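You operate a simulated robot arm through the tools that you are given. There is no shell and no other tool. Be economical: measure what you need, move in short steps, check, and stop when the job is done.

Carry out the task below with a simulated robot arm. There is one attempt and no reset: what you move stays moved.

## Task
Put one of the weights from the top of the side table on top of the packet there.
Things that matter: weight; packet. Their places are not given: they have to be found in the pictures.

Only the result counts: the job must be done as asked and must still hold three seconds after the hand-in. Knocking over, shifting, dropping, spilling or breaking anything else fails it.

## Robot
A 7-joint arm with a two-finger parallel gripper, fixed in place. Base frame: the origin is at the foot of the arm, x ahead of it, y to its left, z up; the work surface is at about z = 0. Units: cm, rad, N and s.
With the tool pointing down near the work surface it reaches from about 24 to 62 cm from the base axis. Its first joint turns from -1.152 to 1.152 rad. Payload 2.6 kg.
Tool frame: the origin (TCP) lies between the finger pads and is the grasp point; the fingertips stand 3 cm ahead of it; z points along the fingers, y is the line along which they close. The gripper opens to 9.4 cm. The fingers are 2.8 cm wide and 1 cm thick; the gripper's body (5 by 9.6 cm) begins 5.5 cm behind the TCP.
Orientation is that of the tool frame in the base frame, as a unit quaternion [w, x, y, z]. With the fingers straight down and closing along the base's y, the tool's x points along the base's -x, its y along +y and its z along -z.

## Interface
- The arm moves only by the tool apply_moves. Its argument "steps" is a list of rows, each an object of numbers (a shift or turn left out is 0, a gripper value left out holds the last): "tx", "ty", "tz": the shift along the tool's x, y, z in cm; "ax", "ay", "az": the turn, a rotation vector about the tool's x, y, z in rad; "fingers": the opening, from 0 (shut) to 1 (fully open). In form: [{"tx": .., "ty": .., "tz": .., "ax": .., "ay": .., "az": .., "fingers": ..}, ...]. A call has 1 to 20 rows; each row is the pose to reach, as a shift and turn from the pose commanded when the call began, along the tool's axes at that moment. A row lasts 0.2 s, in which the tool goes at most 5 cm and 0.15 rad; a call with a longer step from one row to the next is refused whole, and so is a gripper value outside its range. Where a pose cannot be reached the arm comes as near as it can. A force on the tool above 40 N (or 10 N above the force at the start of the call, whichever is more), or a blocked arm, ends the call early, and 0.2 s more pass. Each finger travels about 7.2 cm/s and halts on what it meets, pressing with about 39 N; the grip force reading is that of the motor and also rises with nothing between the fingers. The clock runs only during rows and for 0.2 s after the last one: add rows that repeat a pose to give the fingers time. The reply holds the time, the measured pose of the TCP, the force on the tool along the base axes, the opening and the grip force, in the units named above and with some noise.
- Cameras (640 x 400 px; columns grow to the right, rows downward): "scene" is fixed at [4.54, 44.88, 55.77]; the picture's right is [-0.62, -0.79, 0.00], its down [-0.50, 0.39, -0.77] and it looks along [0.61, -0.48, -0.63] (base axes); focal length 280 px, centre (320, 200). "wrist" rides on the gripper at [-3.7, 0, -5.8] in the tool frame; the picture's right is [0.00, -1.00, 0.00], its down [0.97, 0.00, -0.24] and it looks along [0.24, 0.00, 0.97] (tool axes); focal length 218 px, centre (320, 200).
- grab_frame(camera): a new picture of that camera. No time passes.
- point_at(camera, pixels): for up to 12 pixels [column, row] of the newest picture of that camera ("zoom" is the newest enlarged one), the place [x, y, z] in the base frame of the surface seen there, good to about 0.3 cm. No time passes.
- enlarge(camera, box): a new picture of the part [left, top, right, bottom] of that camera's present view, enlarged. No time passes.
- sign_off(): hands the job in; it is judged then, once.

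Work in short steps. Measure before you move; look again where a grasp or a placing could have gone wrong, and mend it. You have 60 turns and 20 pictures in all, those below and enlarged ones among them. Open the gripper and draw the arm clear of the work before you hand the job in, unless the task says otherwise; then end with one line.

The tools are called after ">>>" by a JSON object that holds its "op" and its "data". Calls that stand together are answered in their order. apply_moves: Moves the arm, as the interface text tells. Its arguments: {"type":"object","properties":{"steps":{"type":"array","items":{"type":"object","properties":{"tx":{"type":"number"},"ty":{"type":"number"},"tz":{"type":"number"},"ax":{"type":"number"},"ay":{"type":"number"},"az":{"type":"number"},"fingers":{"type":"number"}}}}},"required":["steps"]} The other tools are called the same way: grab_frame (camera) takes a picture; point_at (camera, pixels) gives the place of the surface under pixels of a picture; enlarge (camera, box) takes an enlarged picture of a part of a camera's view; sign_off () hands the job in.

At the start:

```text
time: 0.0
tool_pos: [33.92, 5.85, 35.27]
ee_rot: [0.0, 0.0, 1.0, 0.0]
contact_force: [0.6, 0.3, 0.3]
finger_gap: 9.38
finger_force: 0.0
```

scene: 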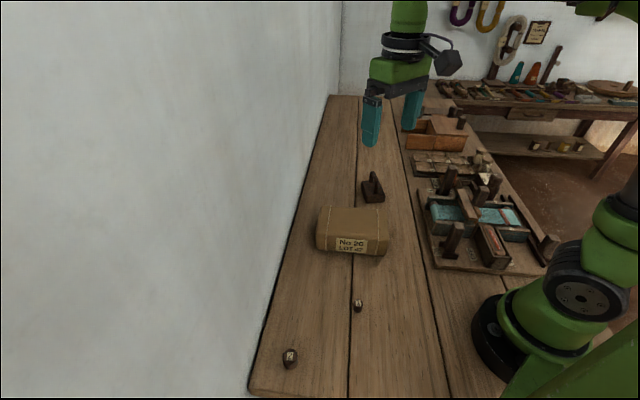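
wrist: 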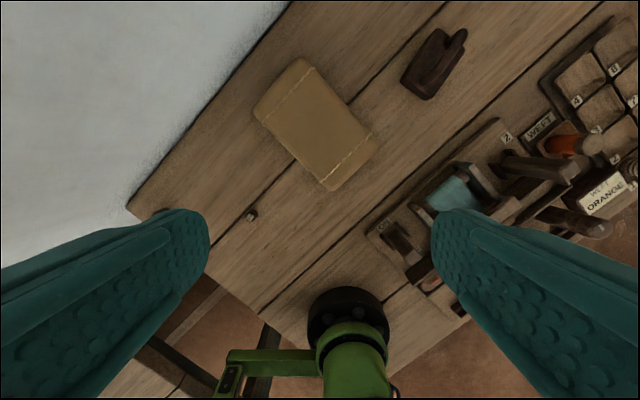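

The packet is at about (352,232) in the scene. The small dark pieces at (290,358) and (358,305) and the handled block at (373,190) could be weights, so I'll enlarge these areas.

>>> {"op": "enlarge", "data": {"camera": "scene", "box": [250, 270, 410, 390]}}

>>> {"op": "enlarge", "data": {"camera": "scene", "box": [300, 150, 560, 280]}}

>>> {"op": "point_at", "data": {"camera": "scene", "pixels": [[290, 353], [290, 364], [358, 301], [358, 308], [373, 178], [373, 195], [330, 212], [375, 212], [322, 235], [380, 237], [352, 222], [352, 253]]}}

```text
3.33 times, centred on (330, 330) of scene
```

zoom: 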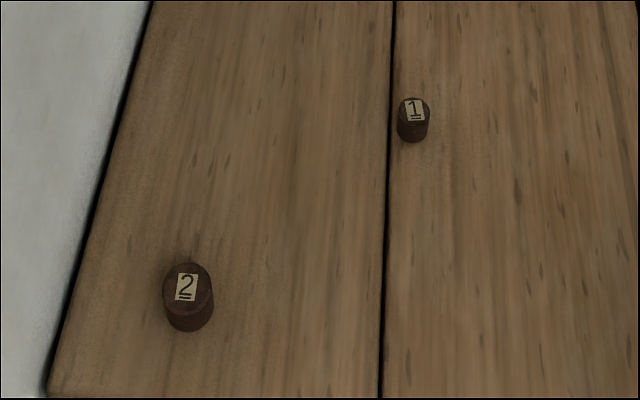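

```text
2.46 times, centred on (430, 215) of scene
```

zoom: 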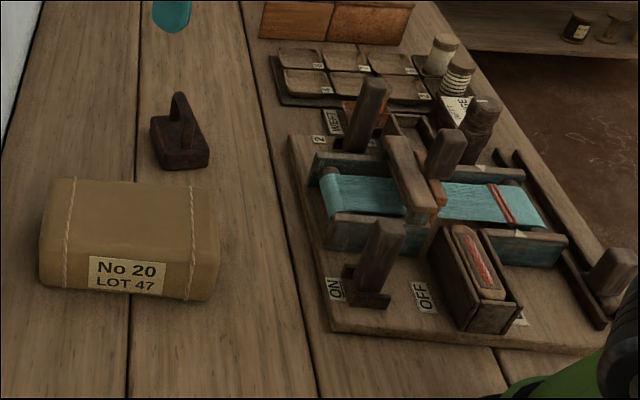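

```text
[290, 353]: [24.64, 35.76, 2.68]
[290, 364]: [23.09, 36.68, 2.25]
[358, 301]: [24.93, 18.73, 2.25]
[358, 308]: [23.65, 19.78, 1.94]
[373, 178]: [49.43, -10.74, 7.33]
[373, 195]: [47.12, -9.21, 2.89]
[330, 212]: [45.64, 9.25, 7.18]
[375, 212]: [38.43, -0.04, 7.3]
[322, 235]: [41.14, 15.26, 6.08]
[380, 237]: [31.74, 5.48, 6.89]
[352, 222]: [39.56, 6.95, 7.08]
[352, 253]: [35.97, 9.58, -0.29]
```

The numbered cylinders look like the weights. Before choosing, I'll check the back bench for other candidates.

>>> {"op": "enlarge", "data": {"camera": "scene", "box": [420, 60, 640, 180]}}

>>> {"op": "point_at", "data": {"camera": "zoom", "pixels": [[100, 120], [330, 260], [400, 130]]}}

```text
2.91 times, centred on (530, 120) of scene
```

zoom: 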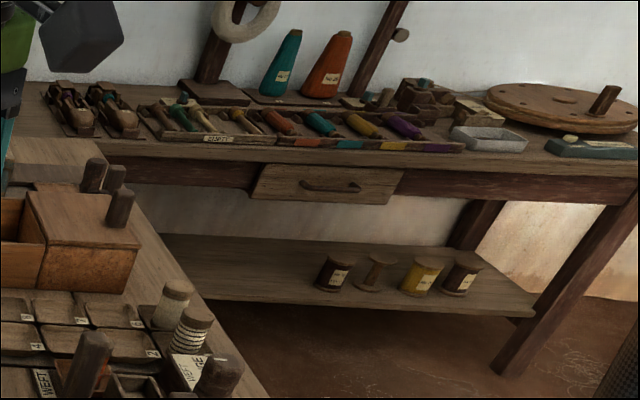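

```text
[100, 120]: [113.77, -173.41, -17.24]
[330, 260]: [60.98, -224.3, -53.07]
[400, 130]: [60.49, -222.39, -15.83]
```

The back bench is out of reach, so the numbered cylinders on this table are the weights. Weight 1 is near (24.5,19.2) and its top is at z≈2.2. I'll move above it at z≈16 and look with the wrist camera.

>>> {"op": "apply_moves", "data": {"steps": [{"tx": 1.9, "ty": 2.6, "tz": 3}, {"tx": 3.8, "ty": 5.2, "tz": 6}, {"tx": 5.7, "ty": 7.8, "tz": 9}, {"tx": 7.6, "ty": 10.4, "tz": 13}, {"tx": 9.5, "ty": 13.2, "tz": 17}, {"tx": 9.5, "ty": 13.2, "tz": 19}, {"tx": 9.5, "ty": 13.2, "tz": 19}]}}

>>> {"op": "grab_frame", "data": {"camera": "wrist"}}

```text
refused: row 4 steps farther than a row can; nothing moved
```

```text
14 pictures are left
```

wrist: 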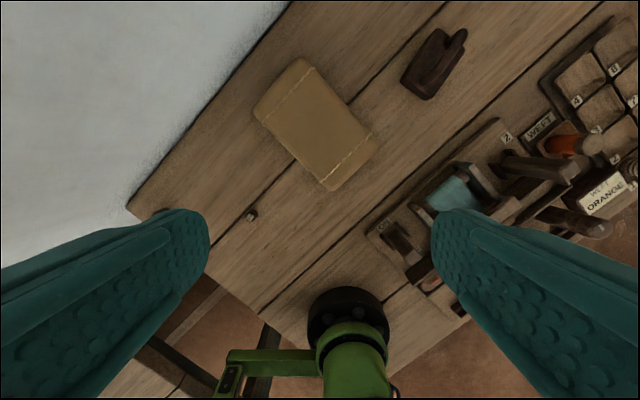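

The call was refused because one step was too long, so I'll use smaller rows. The wrist picture also shows the packet well, so I'll measure its top first.

>>> {"op": "point_at", "data": {"camera": "wrist", "pixels": [[300, 62], [258, 110], [332, 186], [374, 145], [316, 125], [285, 95], [345, 150], [251, 215]]}}

>>> {"op": "apply_moves", "data": {"steps": [{"tx": 1.5, "ty": 2.2, "tz": 3}, {"tx": 3, "ty": 4.4, "tz": 6}, {"tx": 4.5, "ty": 6.6, "tz": 9}, {"tx": 6, "ty": 8.8, "tz": 12}, {"tx": 7.5, "ty": 11, "tz": 15}, {"tx": 9.5, "ty": 13.2, "tz": 18}, {"tx": 9.5, "ty": 13.2, "tz": 19}, {"tx": 9.5, "ty": 13.2, "tz": 19}]}}

>>> {"op": "grab_frame", "data": {"camera": "wrist"}}

```text
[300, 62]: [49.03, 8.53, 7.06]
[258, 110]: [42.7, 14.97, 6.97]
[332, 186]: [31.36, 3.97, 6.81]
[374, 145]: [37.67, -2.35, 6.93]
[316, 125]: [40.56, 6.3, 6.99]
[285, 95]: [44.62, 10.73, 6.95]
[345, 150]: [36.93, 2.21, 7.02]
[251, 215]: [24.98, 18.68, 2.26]
```

```text
time: 1.8
tool_pos: [24.52, 19.02, 16.22]
ee_rot: [-0.001, 0.0, 1.0, 0.0]
contact_force: [1.0, -0.1, 0.8]
finger_gap: 9.38
finger_force: 0.0
```

```text
13 pictures are left
```

wrist: 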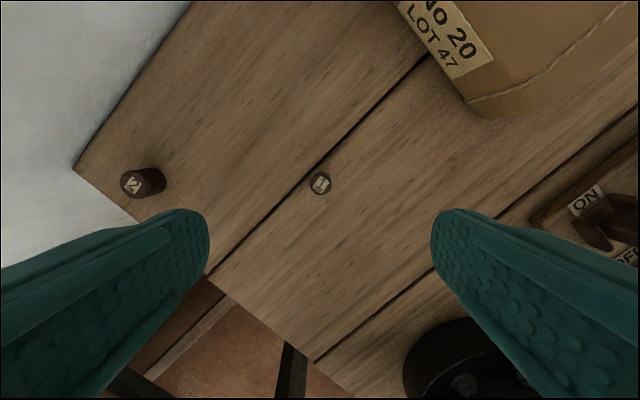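

Weight 1 shows at (320,183), with its top about 20 px across. I'll measure it.

>>> {"op": "point_at", "data": {"camera": "wrist", "pixels": [[320, 183], [312, 182], [328, 182], [320, 175], [320, 190], [335, 175], [300, 183]]}}

```text
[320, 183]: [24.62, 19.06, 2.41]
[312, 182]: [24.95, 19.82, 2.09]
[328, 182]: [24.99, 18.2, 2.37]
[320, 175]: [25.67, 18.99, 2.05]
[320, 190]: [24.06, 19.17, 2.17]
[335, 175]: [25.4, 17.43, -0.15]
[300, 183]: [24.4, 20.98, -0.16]
```

The weight is centred at about (24.75,19.05), 2.2 high and about 2 wide. I'll narrow the fingers and come down to TCP z≈3.5.

>>> {"op": "apply_moves", "data": {"steps": [{"tx": -0.2, "tz": 3, "fingers": 0.5}, {"tx": -0.2, "tz": 6, "fingers": 0.5}, {"tx": -0.2, "tz": 9, "fingers": 0.5}, {"tx": -0.2, "tz": 11, "fingers": 0.5}, {"tx": -0.2, "tz": 12, "fingers": 0.5}, {"tx": -0.2, "tz": 12.7, "fingers": 0.5}, {"tx": -0.2, "tz": 12.7, "fingers": 0.5}]}}

>>> {"op": "enlarge", "data": {"camera": "scene", "box": [280, 230, 440, 330]}}

```text
time: 3.4
tool_pos: [24.65, 18.94, 3.44]
ee_rot: [0.0, 0.0, 1.0, 0.0]
contact_force: [-0.8, -0.2, 0.1]
finger_gap: 4.7
finger_force: 0.1
```

```text
4.00 times, centred on (360, 280) of scene
```

zoom: 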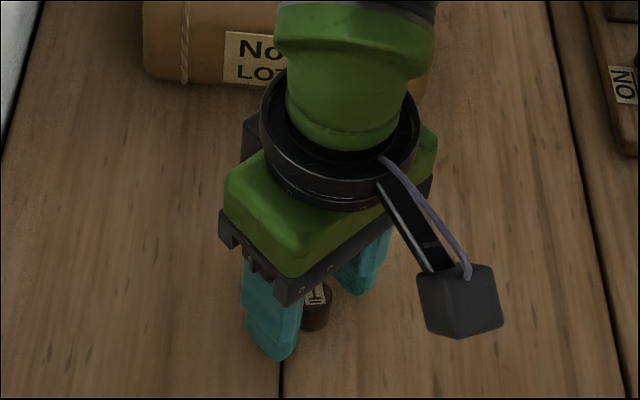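

The weight is between the fingers, so I'll close on it.

>>> {"op": "apply_moves", "data": {"steps": [{"fingers": 0.3}, {"fingers": 0.15}, {"fingers": 0.1}, {"fingers": 0.1}, {"fingers": 0.1}]}}

```text
time: 4.6
tool_pos: [24.71, 19.06, 3.44]
ee_rot: [0.0, 0.001, 1.0, 0.0]
contact_force: [1.0, -0.4, 0.4]
finger_gap: 1.81
finger_force: 38.6
```

The gap stopped at 1.81 with 38.6 N, so the weight is held. I'll lift it and carry it over the packet centre at (40.2,6.3).

>>> {"op": "apply_moves", "data": {"steps": [{"tz": -1}, {"tz": -3}, {"tz": -6}, {"tz": -9}, {"tz": -11}, {"tz": -12}, {"tx": -2, "ty": -1.6, "tz": -12}, {"tx": -4.5, "ty": -3.7, "tz": -12}, {"tx": -7, "ty": -5.8, "tz": -12}, {"tx": -9.5, "ty": -7.9, "tz": -12}, {"tx": -12, "ty": -10, "tz": -12}, {"tx": -14, "ty": -11.7, "tz": -12}, {"tx": -15.5, "ty": -12.7, "tz": -12}, {"tx": -15.5, "ty": -12.7, "tz": -12}]}}

>>> {"op": "grab_frame", "data": {"camera": "scene"}}

>>> {"op": "grab_frame", "data": {"camera": "wrist"}}

```text
time: 7.6
tool_pos: [40.1, 6.25, 15.58]
ee_rot: [0.0, 0.0, 1.0, -0.001]
contact_force: [-0.9, -0.1, -0.2]
finger_gap: 0.9
finger_force: 0.1
```

```text
11 pictures are left
```

scene: 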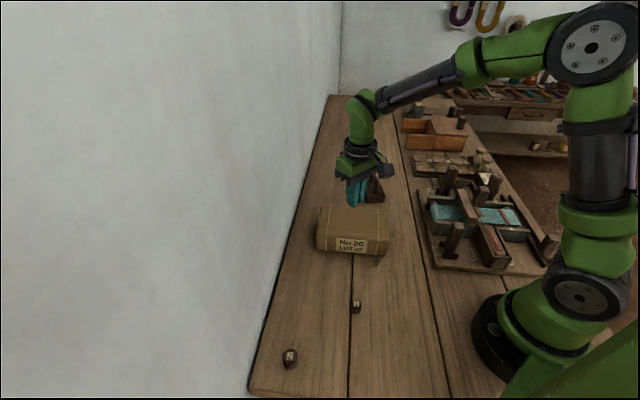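

```text
10 pictures are left
```

wrist: 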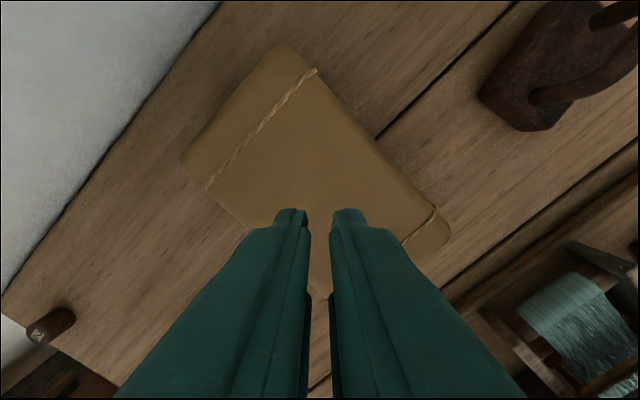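

The weight slipped out: the gap is 0.9 with no force, and it still stands at (356,306). I'll look closer to see why.

>>> {"op": "enlarge", "data": {"camera": "scene", "box": [325, 285, 389, 325]}}

>>> {"op": "point_at", "data": {"camera": "zoom", "pixels": [[310, 180], [270, 180], [350, 180], [310, 150], [310, 240], [310, 265], [310, 290], [310, 320]]}}

```text
10.00 times, centred on (357, 305) of scene
```

zoom: 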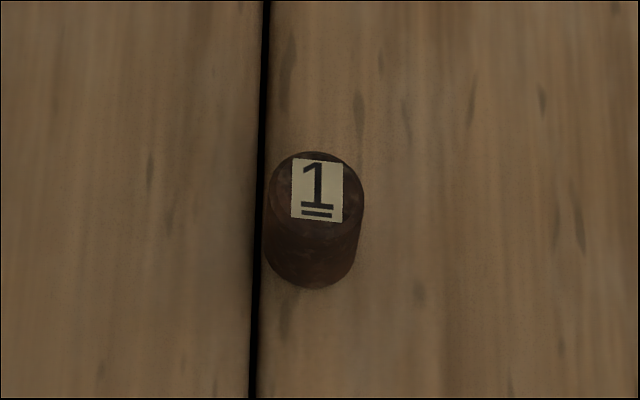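

```text
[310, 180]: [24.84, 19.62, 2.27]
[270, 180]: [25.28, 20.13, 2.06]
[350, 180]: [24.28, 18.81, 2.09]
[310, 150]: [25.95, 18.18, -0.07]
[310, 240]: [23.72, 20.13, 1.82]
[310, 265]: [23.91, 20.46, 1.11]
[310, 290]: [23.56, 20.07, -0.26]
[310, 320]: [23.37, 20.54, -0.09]
```

It's upright and shifted a little in y. I'll go back above it and measure again, then grip deeper and lift slowly.

>>> {"op": "apply_moves", "data": {"steps": [{"tx": 2.5, "ty": 2.1, "fingers": 0.5}, {"tx": 5, "ty": 4.3, "fingers": 0.5}, {"tx": 7.5, "ty": 6.5, "fingers": 0.5}, {"tx": 10, "ty": 8.7, "fingers": 0.5}, {"tx": 12.5, "ty": 10.9, "fingers": 0.5}, {"tx": 15.3, "ty": 13.1, "fingers": 0.5}, {"tx": 15.3, "ty": 13.1, "tz": 4, "fingers": 0.5}, {"tx": 15.3, "ty": 13.1, "tz": 4, "fingers": 0.5}]}}

>>> {"op": "enlarge", "data": {"camera": "wrist", "box": [240, 130, 400, 230]}}

>>> {"op": "point_at", "data": {"camera": "zoom", "pixels": [[320, 200], [280, 200], [360, 200], [320, 170], [320, 230]]}}

```text
time: 9.4
tool_pos: [24.9, 19.53, 11.68]
ee_rot: [-0.001, 0.0, 1.0, -0.001]
contact_force: [0.8, 0.2, -0.4]
finger_gap: 4.71
finger_force: 0.1
```

```text
4.00 times, centred on (320, 180) of wrist
```

zoom: 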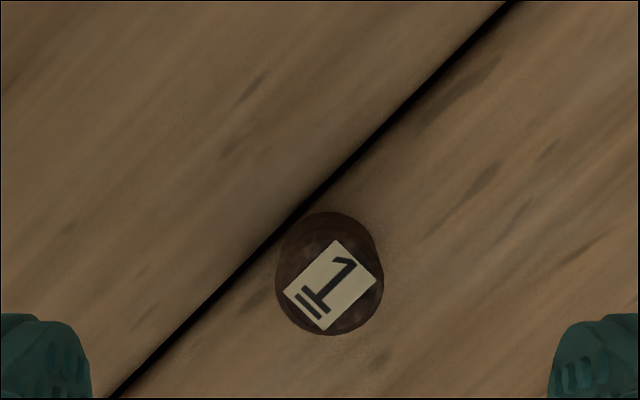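

```text
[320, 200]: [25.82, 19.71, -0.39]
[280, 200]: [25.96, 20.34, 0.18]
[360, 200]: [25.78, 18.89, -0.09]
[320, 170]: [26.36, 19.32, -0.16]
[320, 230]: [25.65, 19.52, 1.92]
```

The top of the weight is centred at zoom (330,282), so I'll measure there.

>>> {"op": "point_at", "data": {"camera": "zoom", "pixels": [[330, 285], [284, 285], [376, 285], [330, 240], [330, 328], [325, 270]]}}

```text
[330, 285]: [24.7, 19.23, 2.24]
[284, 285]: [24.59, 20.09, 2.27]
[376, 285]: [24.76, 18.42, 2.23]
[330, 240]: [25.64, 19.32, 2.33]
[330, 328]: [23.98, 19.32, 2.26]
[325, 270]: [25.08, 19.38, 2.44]
```

The centre is at (24.8,19.3). I'll come down to TCP z≈3.15 and close fully.

>>> {"op": "apply_moves", "data": {"steps": [{"tx": 0.1, "ty": -0.2, "tz": 3}, {"tx": 0.1, "ty": -0.2, "tz": 6}, {"tx": 0.1, "ty": -0.2, "tz": 7.5}, {"tx": 0.1, "ty": -0.2, "tz": 8.2}, {"tx": 0.1, "ty": -0.2, "tz": 8.5}, {"tx": 0.1, "ty": -0.2, "tz": 8.5, "fingers": 0.25}, {"tx": 0.1, "ty": -0.2, "tz": 8.5, "fingers": 0.1}, {"tx": 0.1, "ty": -0.2, "tz": 8.5, "fingers": 0}, {"tx": 0.1, "ty": -0.2, "tz": 8.5, "fingers": 0}, {"tx": 0.1, "ty": -0.2, "tz": 8.5, "fingers": 0}]}}

```text
time: 11.6
tool_pos: [24.8, 19.19, 2.94]
ee_rot: [0.001, 0.0, 1.0, 0.0]
contact_force: [0.1, 0.1, -0.9]
finger_gap: 1.82
finger_force: 39.4
```

It's gripped at 1.82. I'll lift slowly by 1.5 cm and check.

>>> {"op": "apply_moves", "data": {"steps": [{"tz": -0.1}, {"tz": -0.2}, {"tz": -0.4}, {"tz": -0.6}, {"tz": -0.8}, {"tz": -1.0}, {"tz": -1.2}, {"tz": -1.5}, {"tz": -1.5}, {"tz": -1.5}]}}

>>> {"op": "enlarge", "data": {"camera": "scene", "box": [316, 270, 396, 320]}}

```text
time: 13.8
tool_pos: [24.75, 19.22, 4.48]
ee_rot: [-0.001, 0.0, 1.0, 0.0]
contact_force: [0.2, -0.7, -1.1]
finger_gap: 1.82
finger_force: 38.7
```

```text
8.00 times, centred on (356, 295) of scene
```

zoom: 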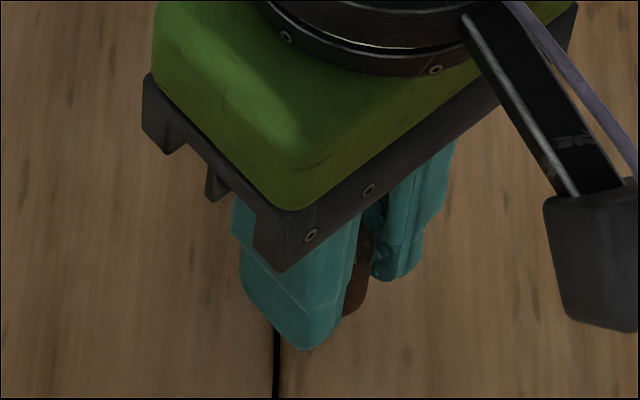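

The gap still reads 1.82, but the weight could be sliding. I'll lift slowly another 3 cm, which would settle it.

>>> {"op": "apply_moves", "data": {"steps": [{"tz": -0.2}, {"tz": -0.5}, {"tz": -0.8}, {"tz": -1.1}, {"tz": -1.4}, {"tz": -1.7}, {"tz": -2.0}, {"tz": -2.3}, {"tz": -2.6}, {"tz": -3}, {"tz": -3}]}}

```text
time: 16.2
tool_pos: [24.71, 19.26, 7.46]
ee_rot: [0.0, 0.001, 1.0, 0.001]
contact_force: [-0.3, -0.1, -0.6]
finger_gap: 1.82
finger_force: 39.5
```

It's held, with the tips at z≈4.5. I'll keep lifting gently to z≈14.

>>> {"op": "apply_moves", "data": {"steps": [{"tz": -0.3}, {"tz": -0.8}, {"tz": -1.4}, {"tz": -2.0}, {"tz": -2.6}, {"tz": -3.2}, {"tz": -3.8}, {"tz": -4.4}, {"tz": -5}, {"tz": -5.6}, {"tz": -6.2}, {"tz": -6.5}, {"tz": -6.5}]}}

>>> {"op": "enlarge", "data": {"camera": "scene", "box": [300, 220, 428, 300]}}

```text
time: 19.0
tool_pos: [24.56, 19.31, 14.09]
ee_rot: [0.0, 0.001, 1.0, 0.0]
contact_force: [0.3, 0.0, -0.4]
finger_gap: 1.79
finger_force: 39.2
```

```text
5.00 times, centred on (364, 260) of scene
```

zoom: 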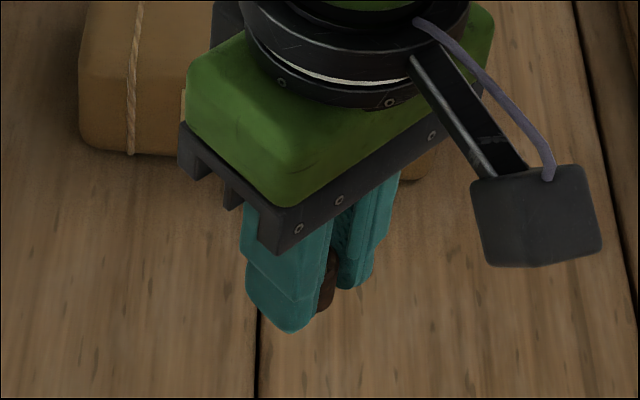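

The weight is visible between the fingers at zoom (327,285). I'll carry it slowly to the packet centre.

>>> {"op": "apply_moves", "data": {"steps": [{"tx": -0.4, "ty": -0.33}, {"tx": -1.1, "ty": -0.92}, {"tx": -2, "ty": -1.68}, {"tx": -3, "ty": -2.5}, {"tx": -4, "ty": -3.35}, {"tx": -5, "ty": -4.2}, {"tx": -6, "ty": -5.03}, {"tx": -7, "ty": -5.87}, {"tx": -8, "ty": -6.7}, {"tx": -9, "ty": -7.55}, {"tx": -10, "ty": -8.4}, {"tx": -11, "ty": -9.2}, {"tx": -12, "ty": -10.06}, {"tx": -13, "ty": -10.9}, {"tx": -14, "ty": -11.7}, {"tx": -14.8, "ty": -12.4}, {"tx": -15.3, "ty": -12.8}, {"tx": -15.5, "ty": -13}, {"tx": -15.5, "ty": -13}]}}

>>> {"op": "enlarge", "data": {"camera": "scene", "box": [300, 160, 428, 240]}}

```text
time: 23.0
tool_pos: [40.22, 6.18, 14.02]
ee_rot: [0.0, 0.0, 1.0, 0.0]
contact_force: [1.0, 0.5, 0.0]
finger_gap: 1.82
finger_force: 38.8
```

```text
5.00 times, centred on (364, 200) of scene
```

zoom: 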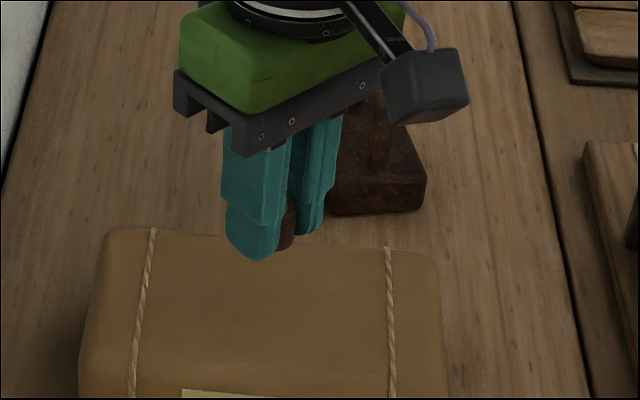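

Still held. I'll measure the bottom of the weight to set the release height.

>>> {"op": "point_at", "data": {"camera": "zoom", "pixels": [[286, 245], [287, 225], [289, 205], [262, 255], [310, 232], [280, 290], [240, 280]]}}

>>> {"op": "apply_moves", "data": {"steps": [{"tz": 0.5}, {"tz": 1.2}, {"tz": 2.0}, {"tz": 2.7}, {"tz": 3.2}, {"tz": 3.5}, {"tz": 3.5}]}}

```text
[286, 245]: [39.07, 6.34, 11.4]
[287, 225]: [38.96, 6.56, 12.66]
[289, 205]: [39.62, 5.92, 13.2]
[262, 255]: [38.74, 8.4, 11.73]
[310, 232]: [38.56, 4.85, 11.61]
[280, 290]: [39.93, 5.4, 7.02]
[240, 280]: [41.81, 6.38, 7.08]
```

```text
time: 24.6
tool_pos: [40.24, 6.35, 10.51]
ee_rot: [0.0, 0.0, 1.0, 0.0]
contact_force: [0.6, 1.0, -0.7]
finger_gap: 1.82
finger_force: 38.8
```

The bottom of the weight is about level with the fingertips, 0.4–0.5 above the packet. I'll ease down.

>>> {"op": "apply_moves", "data": {"steps": [{"tz": 0.1}, {"tz": 0.2}, {"tz": 0.3}, {"tz": 0.3}]}}

>>> {"op": "enlarge", "data": {"camera": "scene", "box": [320, 190, 384, 230]}}

```text
time: 25.6
tool_pos: [40.21, 6.27, 10.32]
ee_rot: [0.0, 0.0, 1.0, 0.0]
contact_force: [-0.6, -0.1, 0.5]
finger_gap: 1.81
finger_force: 38.8
```

```text
10.00 times, centred on (352, 210) of scene
```

zoom: 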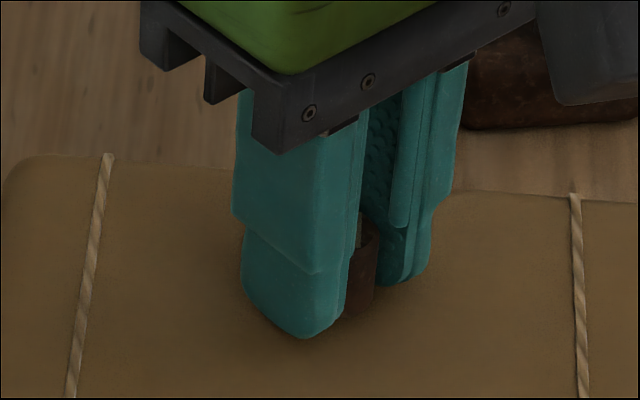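

It's nearly touching. I'll lower a little more and read the force.

>>> {"op": "apply_moves", "data": {"steps": [{"tz": 0.1}, {"tz": 0.2}, {"tz": 0.2}]}}

```text
time: 26.4
tool_pos: [40.05, 6.24, 9.99]
ee_rot: [0.001, 0.0, 1.0, 0.0]
contact_force: [0.7, 0.4, -0.6]
finger_gap: 1.8
finger_force: 39.1
```

There's no contact force yet, so I'll go down further in tiny steps.

>>> {"op": "apply_moves", "data": {"steps": [{"tz": 0.05}, {"tz": 0.1}, {"tz": 0.1}]}}

```text
time: 27.2
tool_pos: [40.21, 6.33, 10.01]
ee_rot: [0.001, 0.0, 1.0, 0.0]
contact_force: [-6.5, 0.6, 15.1]
finger_gap: 1.79
finger_force: 39.1
```

The contact force is 15 N upward, so the weight is on the packet. I'll back off a hair and open the fingers gradually.

>>> {"op": "apply_moves", "data": {"steps": [{"tz": -0.08}, {"tz": -0.08}, {"tz": -0.08, "fingers": 0.2}, {"tz": -0.08, "fingers": 0.25}, {"tz": -0.08, "fingers": 0.32}, {"tz": -0.08, "fingers": 0.4}, {"tz": -0.08, "fingers": 0.4}]}}

>>> {"op": "enlarge", "data": {"camera": "scene", "box": [320, 190, 384, 230]}}

```text
time: 28.8
tool_pos: [40.23, 6.28, 9.98]
ee_rot: [0.0, 0.0, 1.0, 0.0]
contact_force: [1.0, 1.0, 3.3]
finger_gap: 3.79
finger_force: 0.6
```

```text
10.00 times, centred on (352, 210) of scene
```

zoom: 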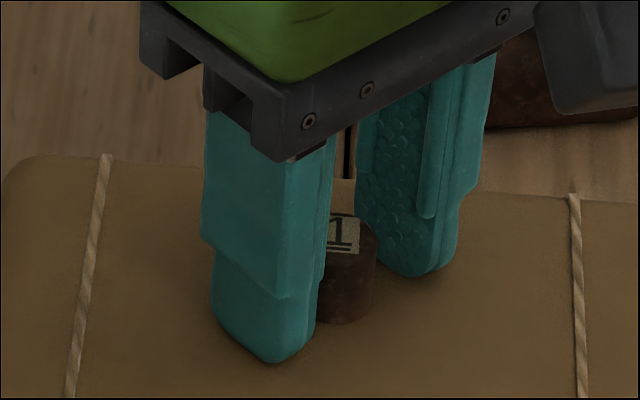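

The weight stands upright on the packet and the fingers are clear of it. I'll draw straight up.

>>> {"op": "apply_moves", "data": {"steps": [{"tz": -0.5}, {"tz": -1.5}, {"tz": -3}, {"tz": -5}, {"tz": -8}, {"tz": -11}, {"tz": -14}, {"tz": -17}, {"tz": -20}, {"tz": -20}]}}

>>> {"op": "grab_frame", "data": {"camera": "scene"}}

```text
time: 31.0
tool_pos: [40.26, 6.21, 30.08]
ee_rot: [0.0, 0.0, 1.0, 0.0]
contact_force: [0.0, 0.1, 0.6]
finger_gap: 3.74
finger_force: 0.0
```

```text
2 pictures are left
```

scene: 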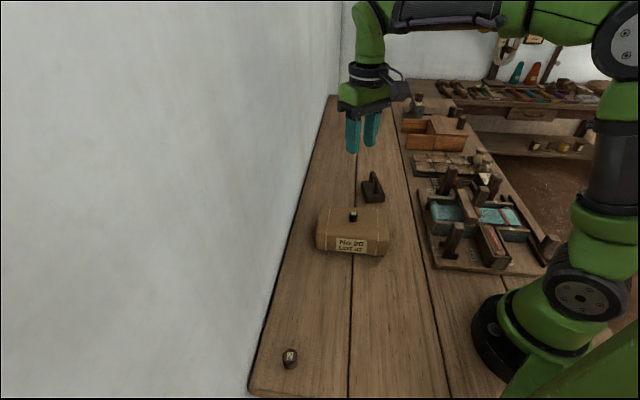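

The weight stands on the packet at (353,216), nothing else has moved, and the arm is clear. I'll hand in.

>>> {"op": "sign_off", "data": {}}

```text
The job is handed in.
```

Weight 1 is standing on top of the packet. It slipped from the grip on the first lift and stayed upright on the table; the second try held. Nothing else was disturbed, and I handed the job in with the gripper open and the arm clear.
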